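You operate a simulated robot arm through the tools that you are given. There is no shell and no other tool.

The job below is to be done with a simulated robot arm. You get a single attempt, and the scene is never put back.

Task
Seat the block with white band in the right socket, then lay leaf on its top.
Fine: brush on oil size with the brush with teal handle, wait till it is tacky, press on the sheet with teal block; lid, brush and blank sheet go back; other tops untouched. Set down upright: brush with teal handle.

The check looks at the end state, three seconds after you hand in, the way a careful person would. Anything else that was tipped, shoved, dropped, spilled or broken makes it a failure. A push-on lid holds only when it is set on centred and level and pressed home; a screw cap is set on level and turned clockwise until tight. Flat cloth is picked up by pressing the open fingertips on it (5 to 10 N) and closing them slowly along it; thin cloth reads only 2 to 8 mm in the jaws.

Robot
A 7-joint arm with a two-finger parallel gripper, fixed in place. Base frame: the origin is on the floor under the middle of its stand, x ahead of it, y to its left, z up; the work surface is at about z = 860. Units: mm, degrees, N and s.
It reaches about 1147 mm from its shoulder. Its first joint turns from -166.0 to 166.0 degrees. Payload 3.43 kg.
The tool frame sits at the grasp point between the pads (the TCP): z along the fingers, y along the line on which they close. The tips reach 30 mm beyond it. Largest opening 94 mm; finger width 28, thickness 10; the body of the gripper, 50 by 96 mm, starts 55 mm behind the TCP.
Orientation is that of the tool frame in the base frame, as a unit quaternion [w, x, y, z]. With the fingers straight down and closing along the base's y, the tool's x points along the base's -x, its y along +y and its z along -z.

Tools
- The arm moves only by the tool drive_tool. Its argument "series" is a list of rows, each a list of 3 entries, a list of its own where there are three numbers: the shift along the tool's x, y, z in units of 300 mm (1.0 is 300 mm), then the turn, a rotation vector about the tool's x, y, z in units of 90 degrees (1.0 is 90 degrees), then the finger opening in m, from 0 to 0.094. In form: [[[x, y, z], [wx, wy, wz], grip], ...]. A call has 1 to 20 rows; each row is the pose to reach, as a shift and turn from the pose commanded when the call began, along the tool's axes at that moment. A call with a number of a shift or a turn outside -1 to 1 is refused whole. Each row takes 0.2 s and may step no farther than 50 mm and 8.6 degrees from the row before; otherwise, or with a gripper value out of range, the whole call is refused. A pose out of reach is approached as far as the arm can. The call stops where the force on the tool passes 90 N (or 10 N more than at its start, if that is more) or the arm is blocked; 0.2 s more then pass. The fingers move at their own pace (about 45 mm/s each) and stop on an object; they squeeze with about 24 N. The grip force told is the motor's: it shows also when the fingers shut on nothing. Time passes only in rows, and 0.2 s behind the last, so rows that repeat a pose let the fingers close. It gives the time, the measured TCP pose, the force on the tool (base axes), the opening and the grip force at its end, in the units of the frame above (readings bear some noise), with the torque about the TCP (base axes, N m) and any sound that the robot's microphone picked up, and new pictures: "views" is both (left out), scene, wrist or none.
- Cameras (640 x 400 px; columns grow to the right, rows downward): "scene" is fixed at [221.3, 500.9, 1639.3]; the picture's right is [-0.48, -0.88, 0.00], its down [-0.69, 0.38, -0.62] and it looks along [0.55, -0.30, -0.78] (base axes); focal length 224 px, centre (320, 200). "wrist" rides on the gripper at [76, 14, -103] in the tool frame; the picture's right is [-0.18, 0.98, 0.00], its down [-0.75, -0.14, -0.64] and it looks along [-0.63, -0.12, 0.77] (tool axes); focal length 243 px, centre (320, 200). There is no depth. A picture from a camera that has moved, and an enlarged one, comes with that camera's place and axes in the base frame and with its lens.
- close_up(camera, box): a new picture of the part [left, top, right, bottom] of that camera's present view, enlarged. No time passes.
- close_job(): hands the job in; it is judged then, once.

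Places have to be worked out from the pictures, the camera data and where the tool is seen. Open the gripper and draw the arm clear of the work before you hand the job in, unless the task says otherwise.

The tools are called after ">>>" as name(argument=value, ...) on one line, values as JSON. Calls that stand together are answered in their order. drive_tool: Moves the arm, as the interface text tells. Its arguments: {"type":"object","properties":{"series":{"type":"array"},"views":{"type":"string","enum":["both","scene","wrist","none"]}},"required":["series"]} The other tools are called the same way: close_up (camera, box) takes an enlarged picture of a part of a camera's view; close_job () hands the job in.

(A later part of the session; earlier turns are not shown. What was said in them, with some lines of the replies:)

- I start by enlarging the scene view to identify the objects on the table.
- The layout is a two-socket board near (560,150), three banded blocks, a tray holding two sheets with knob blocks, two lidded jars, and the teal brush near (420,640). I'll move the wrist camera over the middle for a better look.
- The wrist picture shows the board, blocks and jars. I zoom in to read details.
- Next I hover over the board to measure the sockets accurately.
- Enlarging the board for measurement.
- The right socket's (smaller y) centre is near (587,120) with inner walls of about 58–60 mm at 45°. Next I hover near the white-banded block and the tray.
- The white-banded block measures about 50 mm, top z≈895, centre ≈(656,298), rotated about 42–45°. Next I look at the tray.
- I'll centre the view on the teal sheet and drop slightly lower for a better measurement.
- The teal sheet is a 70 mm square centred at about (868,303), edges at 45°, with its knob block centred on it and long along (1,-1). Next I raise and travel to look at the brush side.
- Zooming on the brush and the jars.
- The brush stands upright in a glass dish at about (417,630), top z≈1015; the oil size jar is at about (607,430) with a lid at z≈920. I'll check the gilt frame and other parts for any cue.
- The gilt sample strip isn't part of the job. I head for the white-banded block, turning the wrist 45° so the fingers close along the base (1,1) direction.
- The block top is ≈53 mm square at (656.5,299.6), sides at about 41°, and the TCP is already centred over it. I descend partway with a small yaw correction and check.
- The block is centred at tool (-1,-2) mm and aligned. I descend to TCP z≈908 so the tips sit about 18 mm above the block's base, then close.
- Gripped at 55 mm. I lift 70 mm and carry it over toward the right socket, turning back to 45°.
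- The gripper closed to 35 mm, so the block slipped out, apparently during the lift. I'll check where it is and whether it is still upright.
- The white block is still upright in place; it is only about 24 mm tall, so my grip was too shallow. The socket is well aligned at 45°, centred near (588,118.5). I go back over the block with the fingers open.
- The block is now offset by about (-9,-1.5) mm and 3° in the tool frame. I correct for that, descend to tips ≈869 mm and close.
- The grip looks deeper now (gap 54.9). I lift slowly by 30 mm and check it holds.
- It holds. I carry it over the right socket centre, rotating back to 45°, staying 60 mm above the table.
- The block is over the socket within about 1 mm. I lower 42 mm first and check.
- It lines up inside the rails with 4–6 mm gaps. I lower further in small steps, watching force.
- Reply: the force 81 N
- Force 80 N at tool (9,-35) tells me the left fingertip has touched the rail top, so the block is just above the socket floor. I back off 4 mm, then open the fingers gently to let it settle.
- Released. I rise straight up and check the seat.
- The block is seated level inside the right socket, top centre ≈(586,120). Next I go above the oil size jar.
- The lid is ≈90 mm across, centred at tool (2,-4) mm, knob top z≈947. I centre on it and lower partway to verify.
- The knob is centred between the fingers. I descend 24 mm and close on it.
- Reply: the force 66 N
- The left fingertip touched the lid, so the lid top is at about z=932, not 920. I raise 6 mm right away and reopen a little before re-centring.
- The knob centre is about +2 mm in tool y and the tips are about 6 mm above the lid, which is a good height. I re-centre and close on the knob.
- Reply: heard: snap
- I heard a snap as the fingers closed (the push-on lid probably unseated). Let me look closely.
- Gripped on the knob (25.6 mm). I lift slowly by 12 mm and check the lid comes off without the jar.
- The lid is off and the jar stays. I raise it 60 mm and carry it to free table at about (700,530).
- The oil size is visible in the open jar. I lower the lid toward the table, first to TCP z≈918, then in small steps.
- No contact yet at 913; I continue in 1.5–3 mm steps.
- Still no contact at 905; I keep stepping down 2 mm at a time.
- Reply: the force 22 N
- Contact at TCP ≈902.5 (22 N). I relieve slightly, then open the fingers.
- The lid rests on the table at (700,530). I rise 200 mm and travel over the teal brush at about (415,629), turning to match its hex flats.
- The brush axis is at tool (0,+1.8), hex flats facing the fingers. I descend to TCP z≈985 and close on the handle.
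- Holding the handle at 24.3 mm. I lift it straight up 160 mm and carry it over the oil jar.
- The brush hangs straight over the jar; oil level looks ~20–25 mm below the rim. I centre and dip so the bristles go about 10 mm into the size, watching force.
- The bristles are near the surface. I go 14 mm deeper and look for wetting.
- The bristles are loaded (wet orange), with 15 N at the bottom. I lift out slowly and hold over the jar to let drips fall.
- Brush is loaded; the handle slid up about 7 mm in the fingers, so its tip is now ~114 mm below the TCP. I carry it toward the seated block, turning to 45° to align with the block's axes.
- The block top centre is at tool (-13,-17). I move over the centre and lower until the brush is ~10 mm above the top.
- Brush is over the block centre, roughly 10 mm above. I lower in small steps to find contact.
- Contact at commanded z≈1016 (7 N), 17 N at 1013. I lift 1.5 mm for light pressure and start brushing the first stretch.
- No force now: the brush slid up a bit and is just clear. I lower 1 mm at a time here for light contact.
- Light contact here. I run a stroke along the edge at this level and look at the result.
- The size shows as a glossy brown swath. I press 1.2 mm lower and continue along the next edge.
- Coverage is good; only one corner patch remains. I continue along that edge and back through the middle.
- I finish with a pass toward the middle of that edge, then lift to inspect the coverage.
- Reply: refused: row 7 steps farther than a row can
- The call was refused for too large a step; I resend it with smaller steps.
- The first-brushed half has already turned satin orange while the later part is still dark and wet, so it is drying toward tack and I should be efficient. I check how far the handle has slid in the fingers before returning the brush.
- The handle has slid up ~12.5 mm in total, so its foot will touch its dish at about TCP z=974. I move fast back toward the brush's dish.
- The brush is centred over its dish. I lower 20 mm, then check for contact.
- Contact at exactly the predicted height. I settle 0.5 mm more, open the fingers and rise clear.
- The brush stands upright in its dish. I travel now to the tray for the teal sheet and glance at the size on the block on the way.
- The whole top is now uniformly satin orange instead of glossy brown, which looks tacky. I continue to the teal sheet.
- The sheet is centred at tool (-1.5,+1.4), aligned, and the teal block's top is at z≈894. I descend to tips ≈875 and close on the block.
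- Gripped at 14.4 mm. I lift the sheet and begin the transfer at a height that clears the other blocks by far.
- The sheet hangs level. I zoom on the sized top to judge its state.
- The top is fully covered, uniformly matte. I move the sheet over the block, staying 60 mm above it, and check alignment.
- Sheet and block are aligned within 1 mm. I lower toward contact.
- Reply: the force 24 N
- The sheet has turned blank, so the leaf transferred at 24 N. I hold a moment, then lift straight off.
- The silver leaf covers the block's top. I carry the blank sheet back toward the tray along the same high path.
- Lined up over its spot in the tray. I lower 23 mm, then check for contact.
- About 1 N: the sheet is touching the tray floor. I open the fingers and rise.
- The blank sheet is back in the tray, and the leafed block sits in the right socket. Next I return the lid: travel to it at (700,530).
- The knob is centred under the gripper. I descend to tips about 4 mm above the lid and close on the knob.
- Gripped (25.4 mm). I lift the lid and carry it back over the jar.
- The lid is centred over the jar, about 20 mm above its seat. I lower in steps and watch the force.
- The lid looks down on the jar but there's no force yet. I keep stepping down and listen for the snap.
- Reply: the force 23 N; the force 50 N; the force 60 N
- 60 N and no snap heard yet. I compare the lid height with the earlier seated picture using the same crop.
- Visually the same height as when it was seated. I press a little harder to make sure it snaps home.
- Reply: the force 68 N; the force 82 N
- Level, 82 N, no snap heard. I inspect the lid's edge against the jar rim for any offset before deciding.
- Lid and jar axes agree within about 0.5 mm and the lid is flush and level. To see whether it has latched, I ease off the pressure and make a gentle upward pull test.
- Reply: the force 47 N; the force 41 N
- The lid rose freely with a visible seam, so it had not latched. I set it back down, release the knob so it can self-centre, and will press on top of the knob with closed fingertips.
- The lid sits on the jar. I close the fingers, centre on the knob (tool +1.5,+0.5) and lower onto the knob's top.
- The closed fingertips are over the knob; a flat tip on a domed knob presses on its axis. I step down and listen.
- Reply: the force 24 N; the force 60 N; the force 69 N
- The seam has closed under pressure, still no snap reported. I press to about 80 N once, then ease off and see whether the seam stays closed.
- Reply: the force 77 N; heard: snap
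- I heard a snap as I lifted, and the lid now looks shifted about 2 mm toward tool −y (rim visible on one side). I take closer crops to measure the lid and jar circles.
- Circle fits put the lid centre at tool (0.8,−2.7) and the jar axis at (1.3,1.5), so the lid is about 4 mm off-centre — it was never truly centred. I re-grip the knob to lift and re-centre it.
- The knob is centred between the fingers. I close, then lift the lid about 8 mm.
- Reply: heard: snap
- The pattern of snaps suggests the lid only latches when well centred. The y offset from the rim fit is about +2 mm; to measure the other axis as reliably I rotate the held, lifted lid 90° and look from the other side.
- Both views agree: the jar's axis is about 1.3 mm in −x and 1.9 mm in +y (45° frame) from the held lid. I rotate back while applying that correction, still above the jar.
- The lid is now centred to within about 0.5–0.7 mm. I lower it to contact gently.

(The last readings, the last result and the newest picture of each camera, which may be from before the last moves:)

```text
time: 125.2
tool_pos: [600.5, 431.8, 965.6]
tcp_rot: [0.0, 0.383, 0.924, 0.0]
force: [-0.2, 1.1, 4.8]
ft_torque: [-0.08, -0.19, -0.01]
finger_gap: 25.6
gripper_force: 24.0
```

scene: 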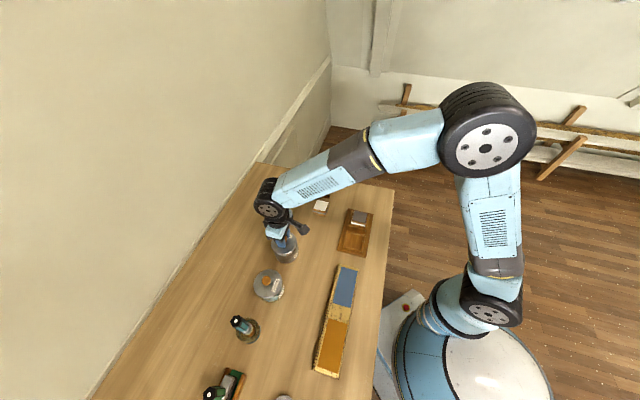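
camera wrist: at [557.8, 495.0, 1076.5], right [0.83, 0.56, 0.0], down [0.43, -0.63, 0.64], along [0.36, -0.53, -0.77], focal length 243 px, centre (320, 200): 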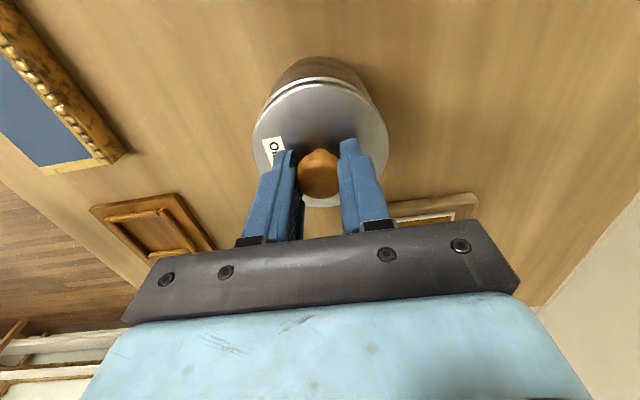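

>>> drive_tool(series=[[[0, 0, 0.002], [0, 0, 0], 0.015], [[0, 0, 0.004], [0, 0, 0], 0.015]], views="wrist")

>>> close_up(camera="wrist", box=[250, 50, 390, 150])

>>> close_up(camera="scene", box=[270, 230, 304, 264])

```text
time: 125.8
tool_pos: [601.2, 432.1, 965.4]
tcp_rot: [0.0, 0.383, 0.924, 0.0]
force: [2.3, 2.7, 15.1]
ft_torque: [-0.28, -0.27, 0.03]
finger_gap: 25.4
gripper_force: 24.4
camera wrist: at [556.5, 494.5, 1067.6], right [0.83, 0.56, 0.0], down [0.43, -0.63, 0.64], along [0.36, -0.53, -0.77], focal length 243 px, centre (320, 200)
```

wrist: 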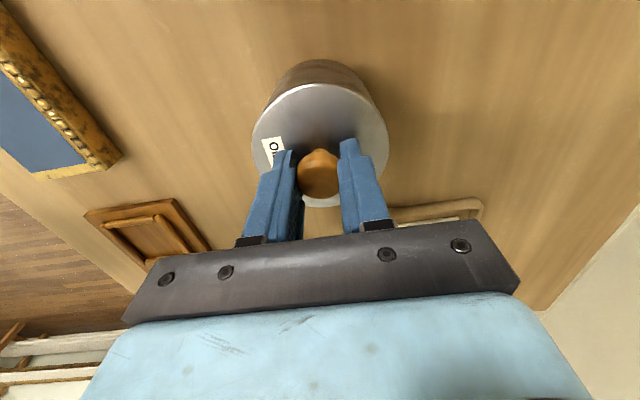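

```text
4.00 times, centred on (320, 100) of wrist
camera zoom: at [556.5, 494.5, 1067.6], right [0.83, 0.56, 0.0], down [0.43, -0.63, 0.64], along [0.36, -0.53, -0.77], focal length 970 px, centre (320, 600)
```

zoom: 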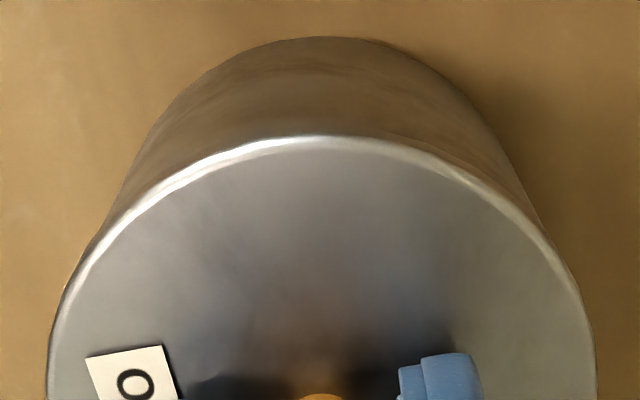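

```text
11.76 times, centred on (287, 247) of scene
camera zoom: at [221.3, 500.9, 1639.3], right [-0.48, -0.88, 0.0], down [-0.69, 0.38, -0.62], along [0.55, -0.3, -0.78], focal length 2639 px, centre (708, -353)
```

zoom: 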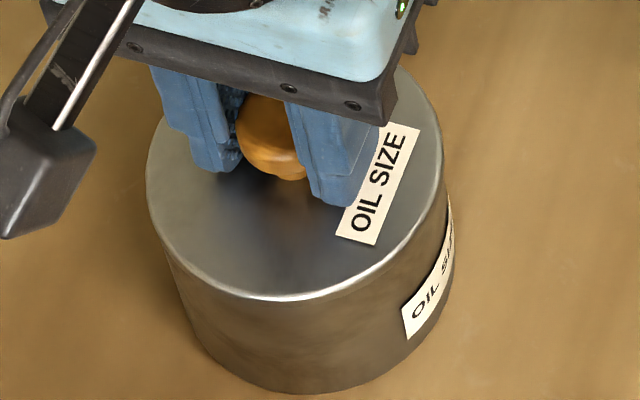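

Symmetric and flush. I ease to near-zero load, open the fingers to about 46 mm (straddling the knob), and then press with both tips on the lid's flat top.

>>> drive_tool(series=[[[0, 0, -0.003], [0, 0, 0], 0.015], [[0, 0, -0.003], [0, 0, 0], 0.026], [[0, 0, -0.003], [0, 0, 0], 0.03], [[0, 0, -0.003], [0, 0, 0], 0.038], [[0, 0, -0.003], [0, 0, 0], 0.046], [[0, 0, -0.003], [0, 0, 0], 0.046]], views="wrist")

>>> close_up(camera="wrist", box=[220, 40, 420, 240])

>>> close_up(camera="scene", box=[270, 230, 304, 264])

```text
time: 127.2
tool_pos: [600.4, 432.1, 965.1]
tcp_rot: [0.0, 0.383, 0.924, 0.0]
force: [0.4, 0.6, -0.1]
ft_torque: [-0.05, -0.02, 0.02]
finger_gap: 45.7
gripper_force: 0.0
heard: snap
camera wrist: at [556.5, 494.7, 1067.4], right [0.83, 0.56, 0.0], down [0.43, -0.63, 0.64], along [0.36, -0.53, -0.77], focal length 243 px, centre (320, 200)
```

wrist: 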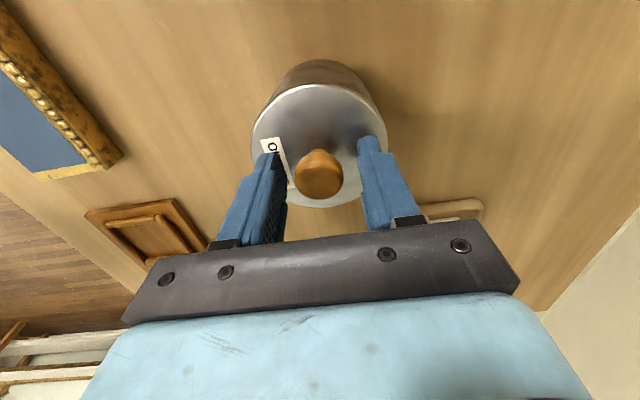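

```text
2.00 times, centred on (320, 140) of wrist
camera zoom: at [556.5, 494.7, 1067.4], right [0.83, 0.56, 0.0], down [0.43, -0.63, 0.64], along [0.36, -0.53, -0.77], focal length 485 px, centre (320, 320)
```

zoom: 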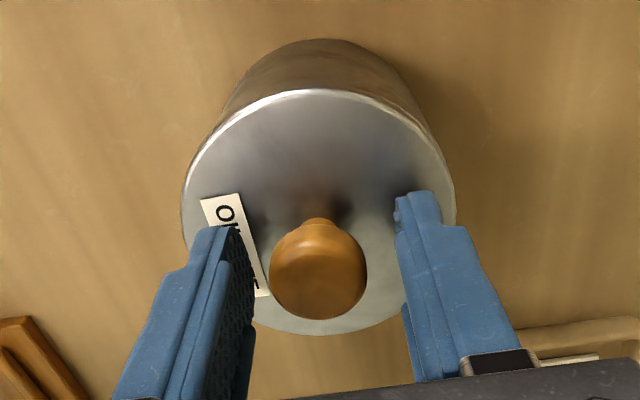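

```text
11.76 times, centred on (287, 247) of scene
camera zoom: at [221.3, 500.9, 1639.3], right [-0.48, -0.88, 0.0], down [-0.69, 0.38, -0.62], along [0.55, -0.3, -0.78], focal length 2639 px, centre (708, -353)
```

zoom: 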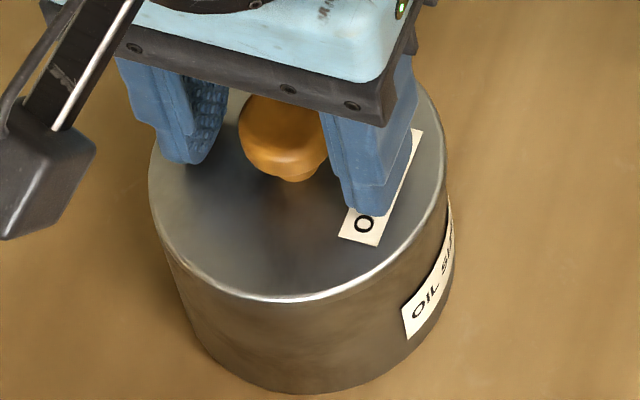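

A snap on release — the lid latched once let go after being pressed. I rise straight up without touching the knob and inspect.

>>> drive_tool(series=[[[0, 0, -0.04], [0, 0, 0], 0.046], [[0, 0, -0.12], [0, 0, 0], 0.05], [[0, 0, -0.25], [0, 0, 0], 0.06], [[0, 0, -0.38], [0, 0, 0], 0.06]], views="both")

>>> close_up(camera="wrist", box=[250, 20, 390, 150])

>>> close_up(camera="scene", box=[270, 230, 304, 264])

```text
time: 128.2
tool_pos: [600.7, 429.9, 1080.1]
tcp_rot: [0.0, 0.384, 0.923, -0.001]
force: [0.0, -0.6, -0.2]
ft_torque: [-0.02, 0.02, -0.02]
finger_gap: 59.8
gripper_force: 0.0
camera wrist: at [557.7, 493.9, 1181.6], right [0.83, 0.56, 0.0], down [0.43, -0.63, 0.64], along [0.36, -0.53, -0.77], focal length 243 px, centre (320, 200)
```

scene: 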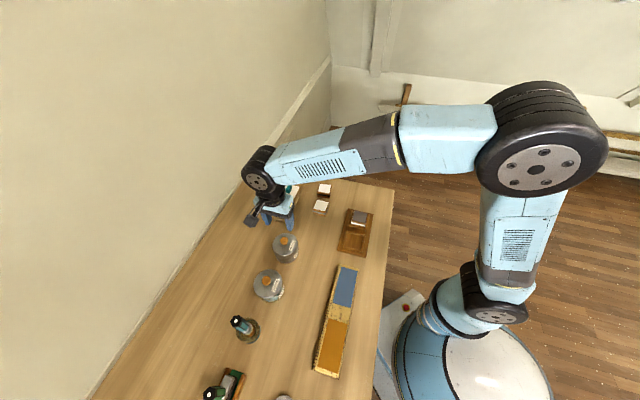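
wrist: 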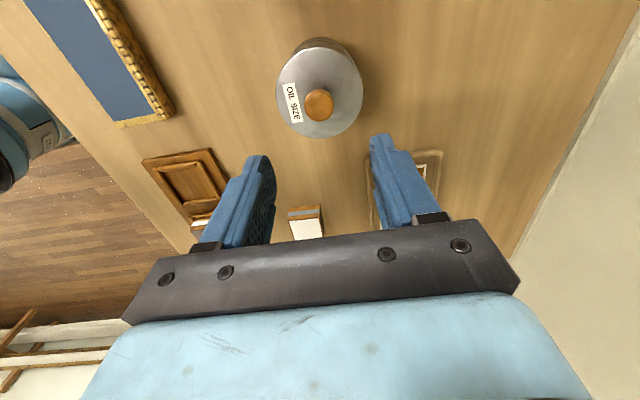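

```text
3.08 times, centred on (320, 85) of wrist
camera zoom: at [557.7, 493.9, 1181.6], right [0.83, 0.56, 0.0], down [0.43, -0.63, 0.64], along [0.36, -0.53, -0.77], focal length 746 px, centre (320, 554)
```

zoom: 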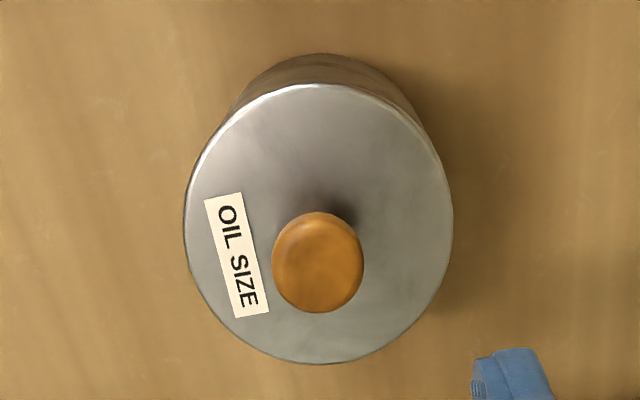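

```text
11.76 times, centred on (287, 247) of scene
camera zoom: at [221.3, 500.9, 1639.3], right [-0.48, -0.88, 0.0], down [-0.69, 0.38, -0.62], along [0.55, -0.3, -0.78], focal length 2639 px, centre (708, -353)
```

zoom: 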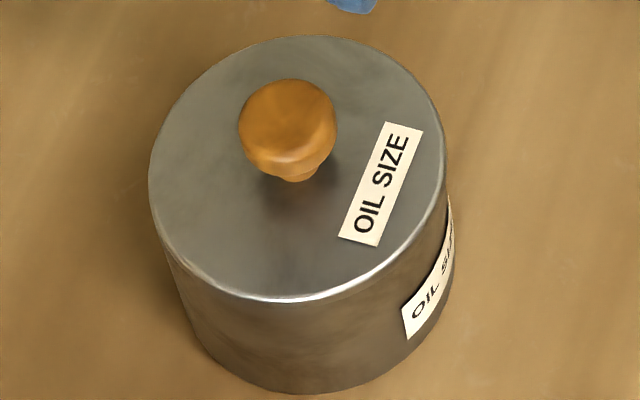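

The lid is flush, level and centred. I raise the arm clear and inspect the rest of the scene.

>>> drive_tool(series=[[[0, -0.1, -0.12], [0, 0, 0], 0.06], [[-0.05, -0.2, -0.24], [0, 0, 0], 0.06], [[-0.1, -0.3, -0.36], [0, 0, 0], 0.06], [[-0.15, -0.4, -0.45], [0, 0, 0], 0.06], [[-0.2, -0.5, -0.5], [0, 0, 0], 0.06]], views="both")

>>> close_up(camera="scene", box=[335, 200, 385, 250])

>>> close_up(camera="scene", box=[200, 220, 360, 370])

>>> close_up(camera="scene", box=[220, 300, 280, 360])

>>> close_up(camera="scene", box=[250, 160, 350, 240])

```text
time: 129.4
tool_pos: [537.7, 281.4, 1230.8]
tcp_rot: [0.0, 0.382, 0.924, -0.001]
force: [0.4, 0.4, 0.0]
ft_torque: [-0.02, 0.02, 0.0]
finger_gap: 60.0
gripper_force: 0.1
camera wrist: at [494.5, 344.7, 1332.3], right [0.82, 0.57, 0.0], down [0.43, -0.63, 0.64], along [0.36, -0.53, -0.77], focal length 243 px, centre (320, 200)
```

scene: 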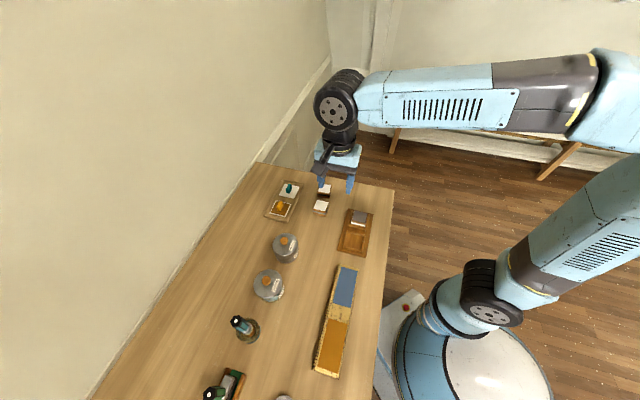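
wrist: 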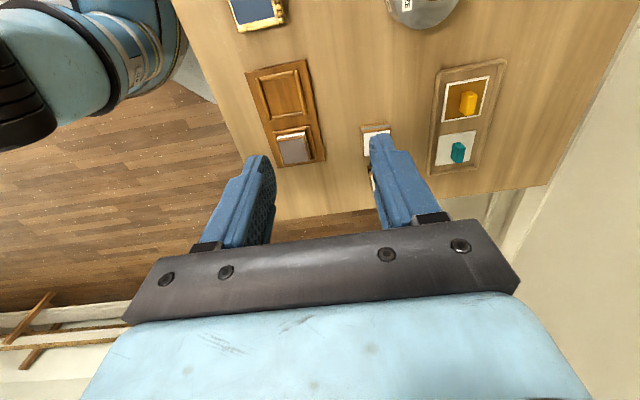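

```text
8.00 times, centred on (360, 225) of scene
camera zoom: at [221.3, 500.9, 1639.3], right [-0.48, -0.88, 0.0], down [-0.69, 0.38, -0.62], along [0.55, -0.3, -0.78], focal length 1795 px, centre (0, 0)
```

zoom: 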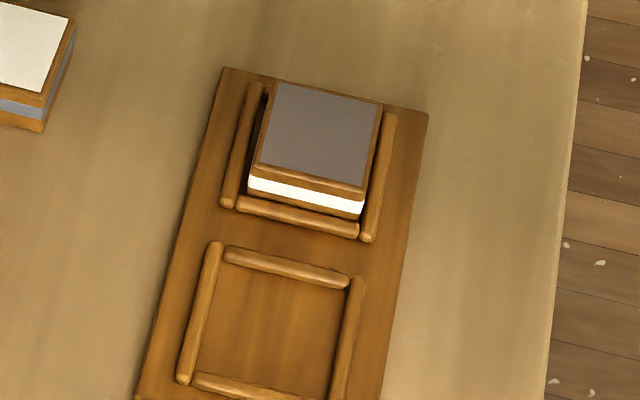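

```text
2.67 times, centred on (280, 295) of scene
camera zoom: at [221.3, 500.9, 1639.3], right [-0.48, -0.88, 0.0], down [-0.69, 0.38, -0.62], along [0.55, -0.3, -0.78], focal length 598 px, centre (427, -53)
```

zoom: 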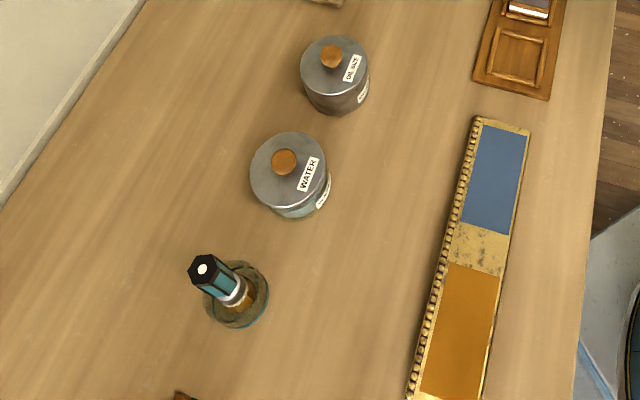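

```text
6.67 times, centred on (250, 330) of scene
camera zoom: at [221.3, 500.9, 1639.3], right [-0.48, -0.88, 0.0], down [-0.69, 0.38, -0.62], along [0.55, -0.3, -0.78], focal length 1496 px, centre (787, -667)
```

zoom: 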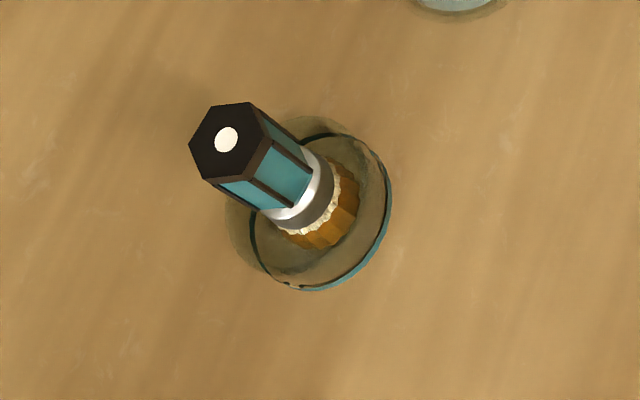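

```text
5.00 times, centred on (300, 200) of scene
camera zoom: at [221.3, 500.9, 1639.3], right [-0.48, -0.88, 0.0], down [-0.69, 0.38, -0.62], along [0.55, -0.3, -0.78], focal length 1122 px, centre (420, 200)
```

zoom: 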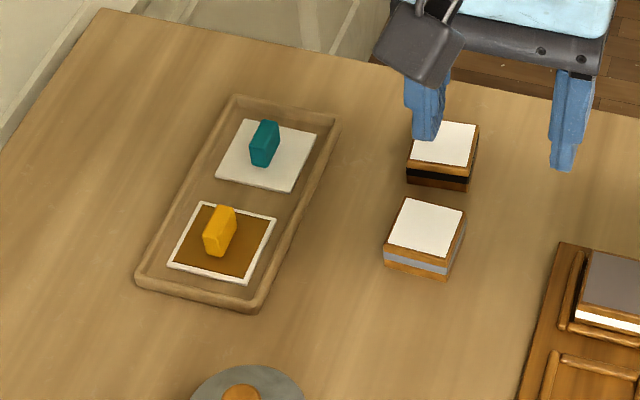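

Everything looks in place; I take one closer wrist look at the leafed block and its seat.

>>> close_up(camera="wrist", box=[240, 55, 340, 175])

>>> close_up(camera="wrist", box=[270, 120, 320, 170])

```text
3.33 times, centred on (290, 115) of wrist
camera zoom: at [494.5, 344.7, 1332.3], right [0.82, 0.57, 0.0], down [0.43, -0.63, 0.64], along [0.36, -0.53, -0.77], focal length 809 px, centre (420, 483)
```

zoom: 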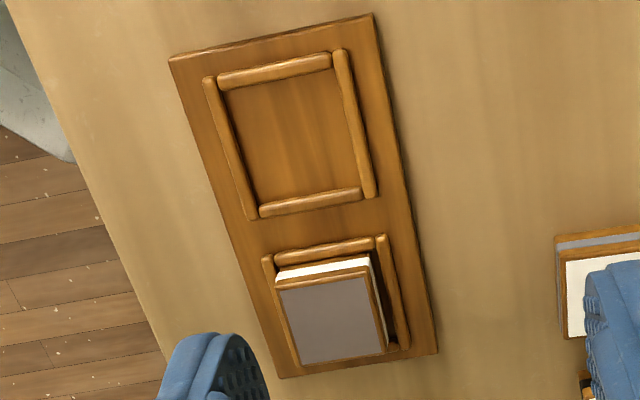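

```text
8.00 times, centred on (295, 145) of wrist
camera zoom: at [494.5, 344.7, 1332.3], right [0.82, 0.57, 0.0], down [0.43, -0.63, 0.64], along [0.36, -0.53, -0.77], focal length 1941 px, centre (520, 640)
```

zoom: 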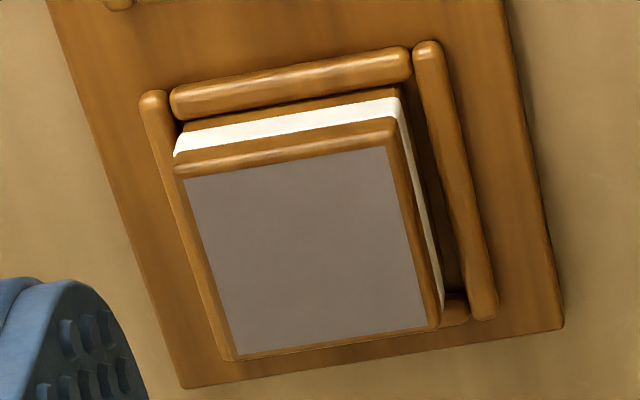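

The leaf covers the whole top and the block sits level within the right socket's rails. I open the gripper fully and draw the arm well clear.

>>> drive_tool(series=[[[-0.118, -0.055, -0.03], [0, 0, 0], 0.08], [[-0.236, -0.11, -0.06], [0, 0, 0], 0.094], [[-0.354, -0.165, -0.09], [0, 0, 0], 0.094], [[-0.472, -0.22, -0.12], [0, 0, 0], 0.094], [[-0.59, -0.275, -0.15], [0, 0, 0], 0.094], [[-0.707, -0.33, -0.183], [0, 0, 0], 0.094], [[-0.707, -0.33, -0.183], [0, 0, 0], 0.094]], views="both")

>>> close_up(camera="scene", box=[200, 160, 400, 300])

>>> close_up(camera="scene", box=[270, 230, 304, 264])

```text
time: 131.0
tool_pos: [617.1, 63.5, 1283.6]
tcp_rot: [0.001, 0.382, 0.924, -0.001]
force: [-0.6, 0.4, 0.2]
ft_torque: [0.01, -0.01, 0.01]
finger_gap: 93.8
gripper_force: 0.0
camera wrist: at [572.9, 126.1, 1385.7], right [0.83, 0.56, 0.0], down [0.43, -0.63, 0.64], along [0.36, -0.53, -0.77], focal length 243 px, centre (320, 200)
```

scene: 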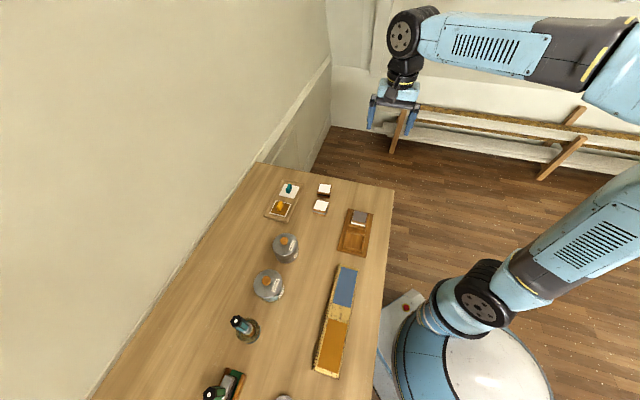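
wrist: 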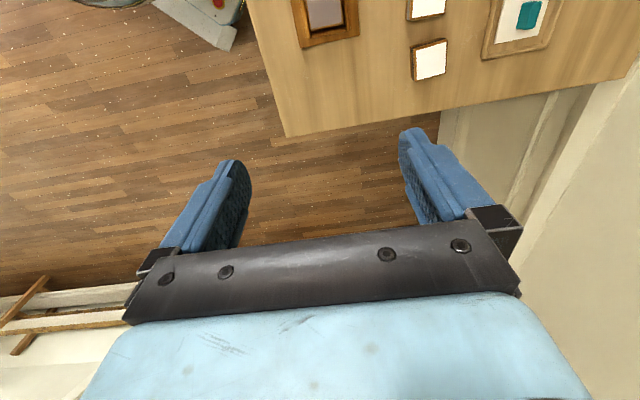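

```text
2.86 times, centred on (300, 230) of scene
camera zoom: at [221.3, 500.9, 1639.3], right [-0.48, -0.88, 0.0], down [-0.69, 0.38, -0.62], along [0.55, -0.3, -0.78], focal length 641 px, centre (377, 114)
```

zoom: 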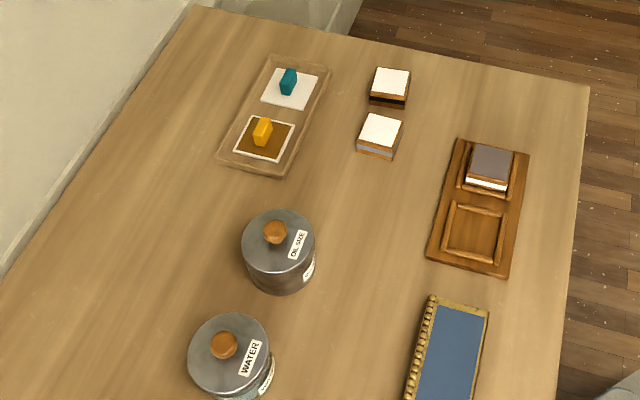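

```text
11.76 times, centred on (287, 247) of scene
camera zoom: at [221.3, 500.9, 1639.3], right [-0.48, -0.88, 0.0], down [-0.69, 0.38, -0.62], along [0.55, -0.3, -0.78], focal length 2639 px, centre (708, -353)
```

zoom: 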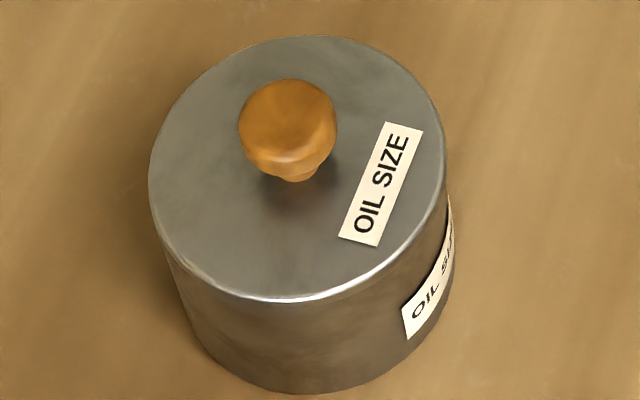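

I compare the oil jar's lid with the never-touched water jar's lid as a reference for "home".

>>> close_up(camera="scene", box=[250, 265, 290, 305])

>>> close_up(camera="scene", box=[275, 245, 300, 270])

```text
10.00 times, centred on (270, 285) of scene
camera zoom: at [221.3, 500.9, 1639.3], right [-0.48, -0.88, 0.0], down [-0.69, 0.38, -0.62], along [0.55, -0.3, -0.78], focal length 2243 px, centre (820, -650)
```

zoom: 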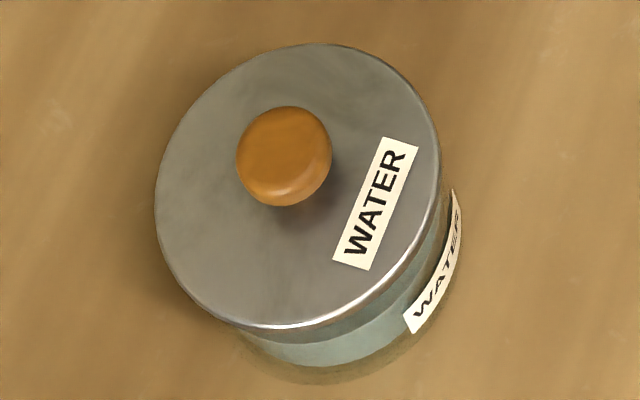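

```text
16.00 times, centred on (288, 258) of scene
camera zoom: at [221.3, 500.9, 1639.3], right [-0.48, -0.88, 0.0], down [-0.69, 0.38, -0.62], along [0.55, -0.3, -0.78], focal length 3590 px, centre (840, -720)
```

zoom: 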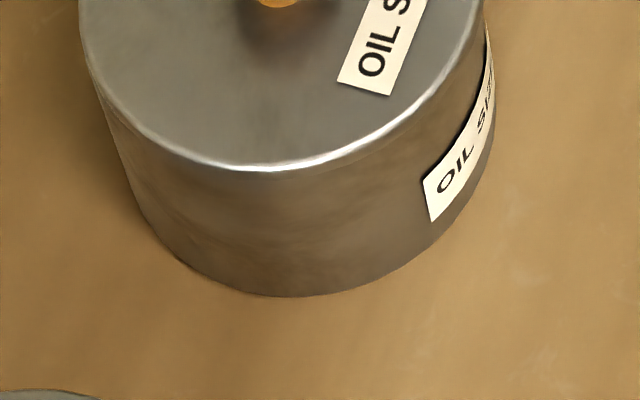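

The oil jar's lid shows no seam, sits level and latched. The block, leaf, sheet and brush are all in place and the arm is clear, so I hand in.

>>> close_job()

```text
The job is handed in.
```

I've handed the job in. The block with the white band is in the right socket and silver leaf from the teal sheet covers its whole top. I don't have the result of the check.

- **Block:** it sits level within the right socket's rails, slightly off-centre in the gap. My first grip was too shallow and it slipped out upright where it stood; the second grip held.
- **Size and leaf:** I brushed the whole top and waited until the glossy brown had turned evenly matte, which I took as tacky. Pressing the sheet at about 24 N left it blank, and the leaf stayed on the block.
- **Brush and sheet:** the brush is upright in its glass dish, and the blank sheet is back in its place in the tray.
- **Lid:** it is back on the oil size jar, looks flush, level and centred, and snapped when I let go. It took several tries, because earlier presses either did not latch or left it a few millimetres off-centre.
- **Everything else:** I did not touch the other tops, and the last pictures show nothing tipped, spilled or moved. The gripper is open and the arm is clear.

The lid is the least certain part. I judged it latched from the snap and the closed seam, without pulling on it afterwards.
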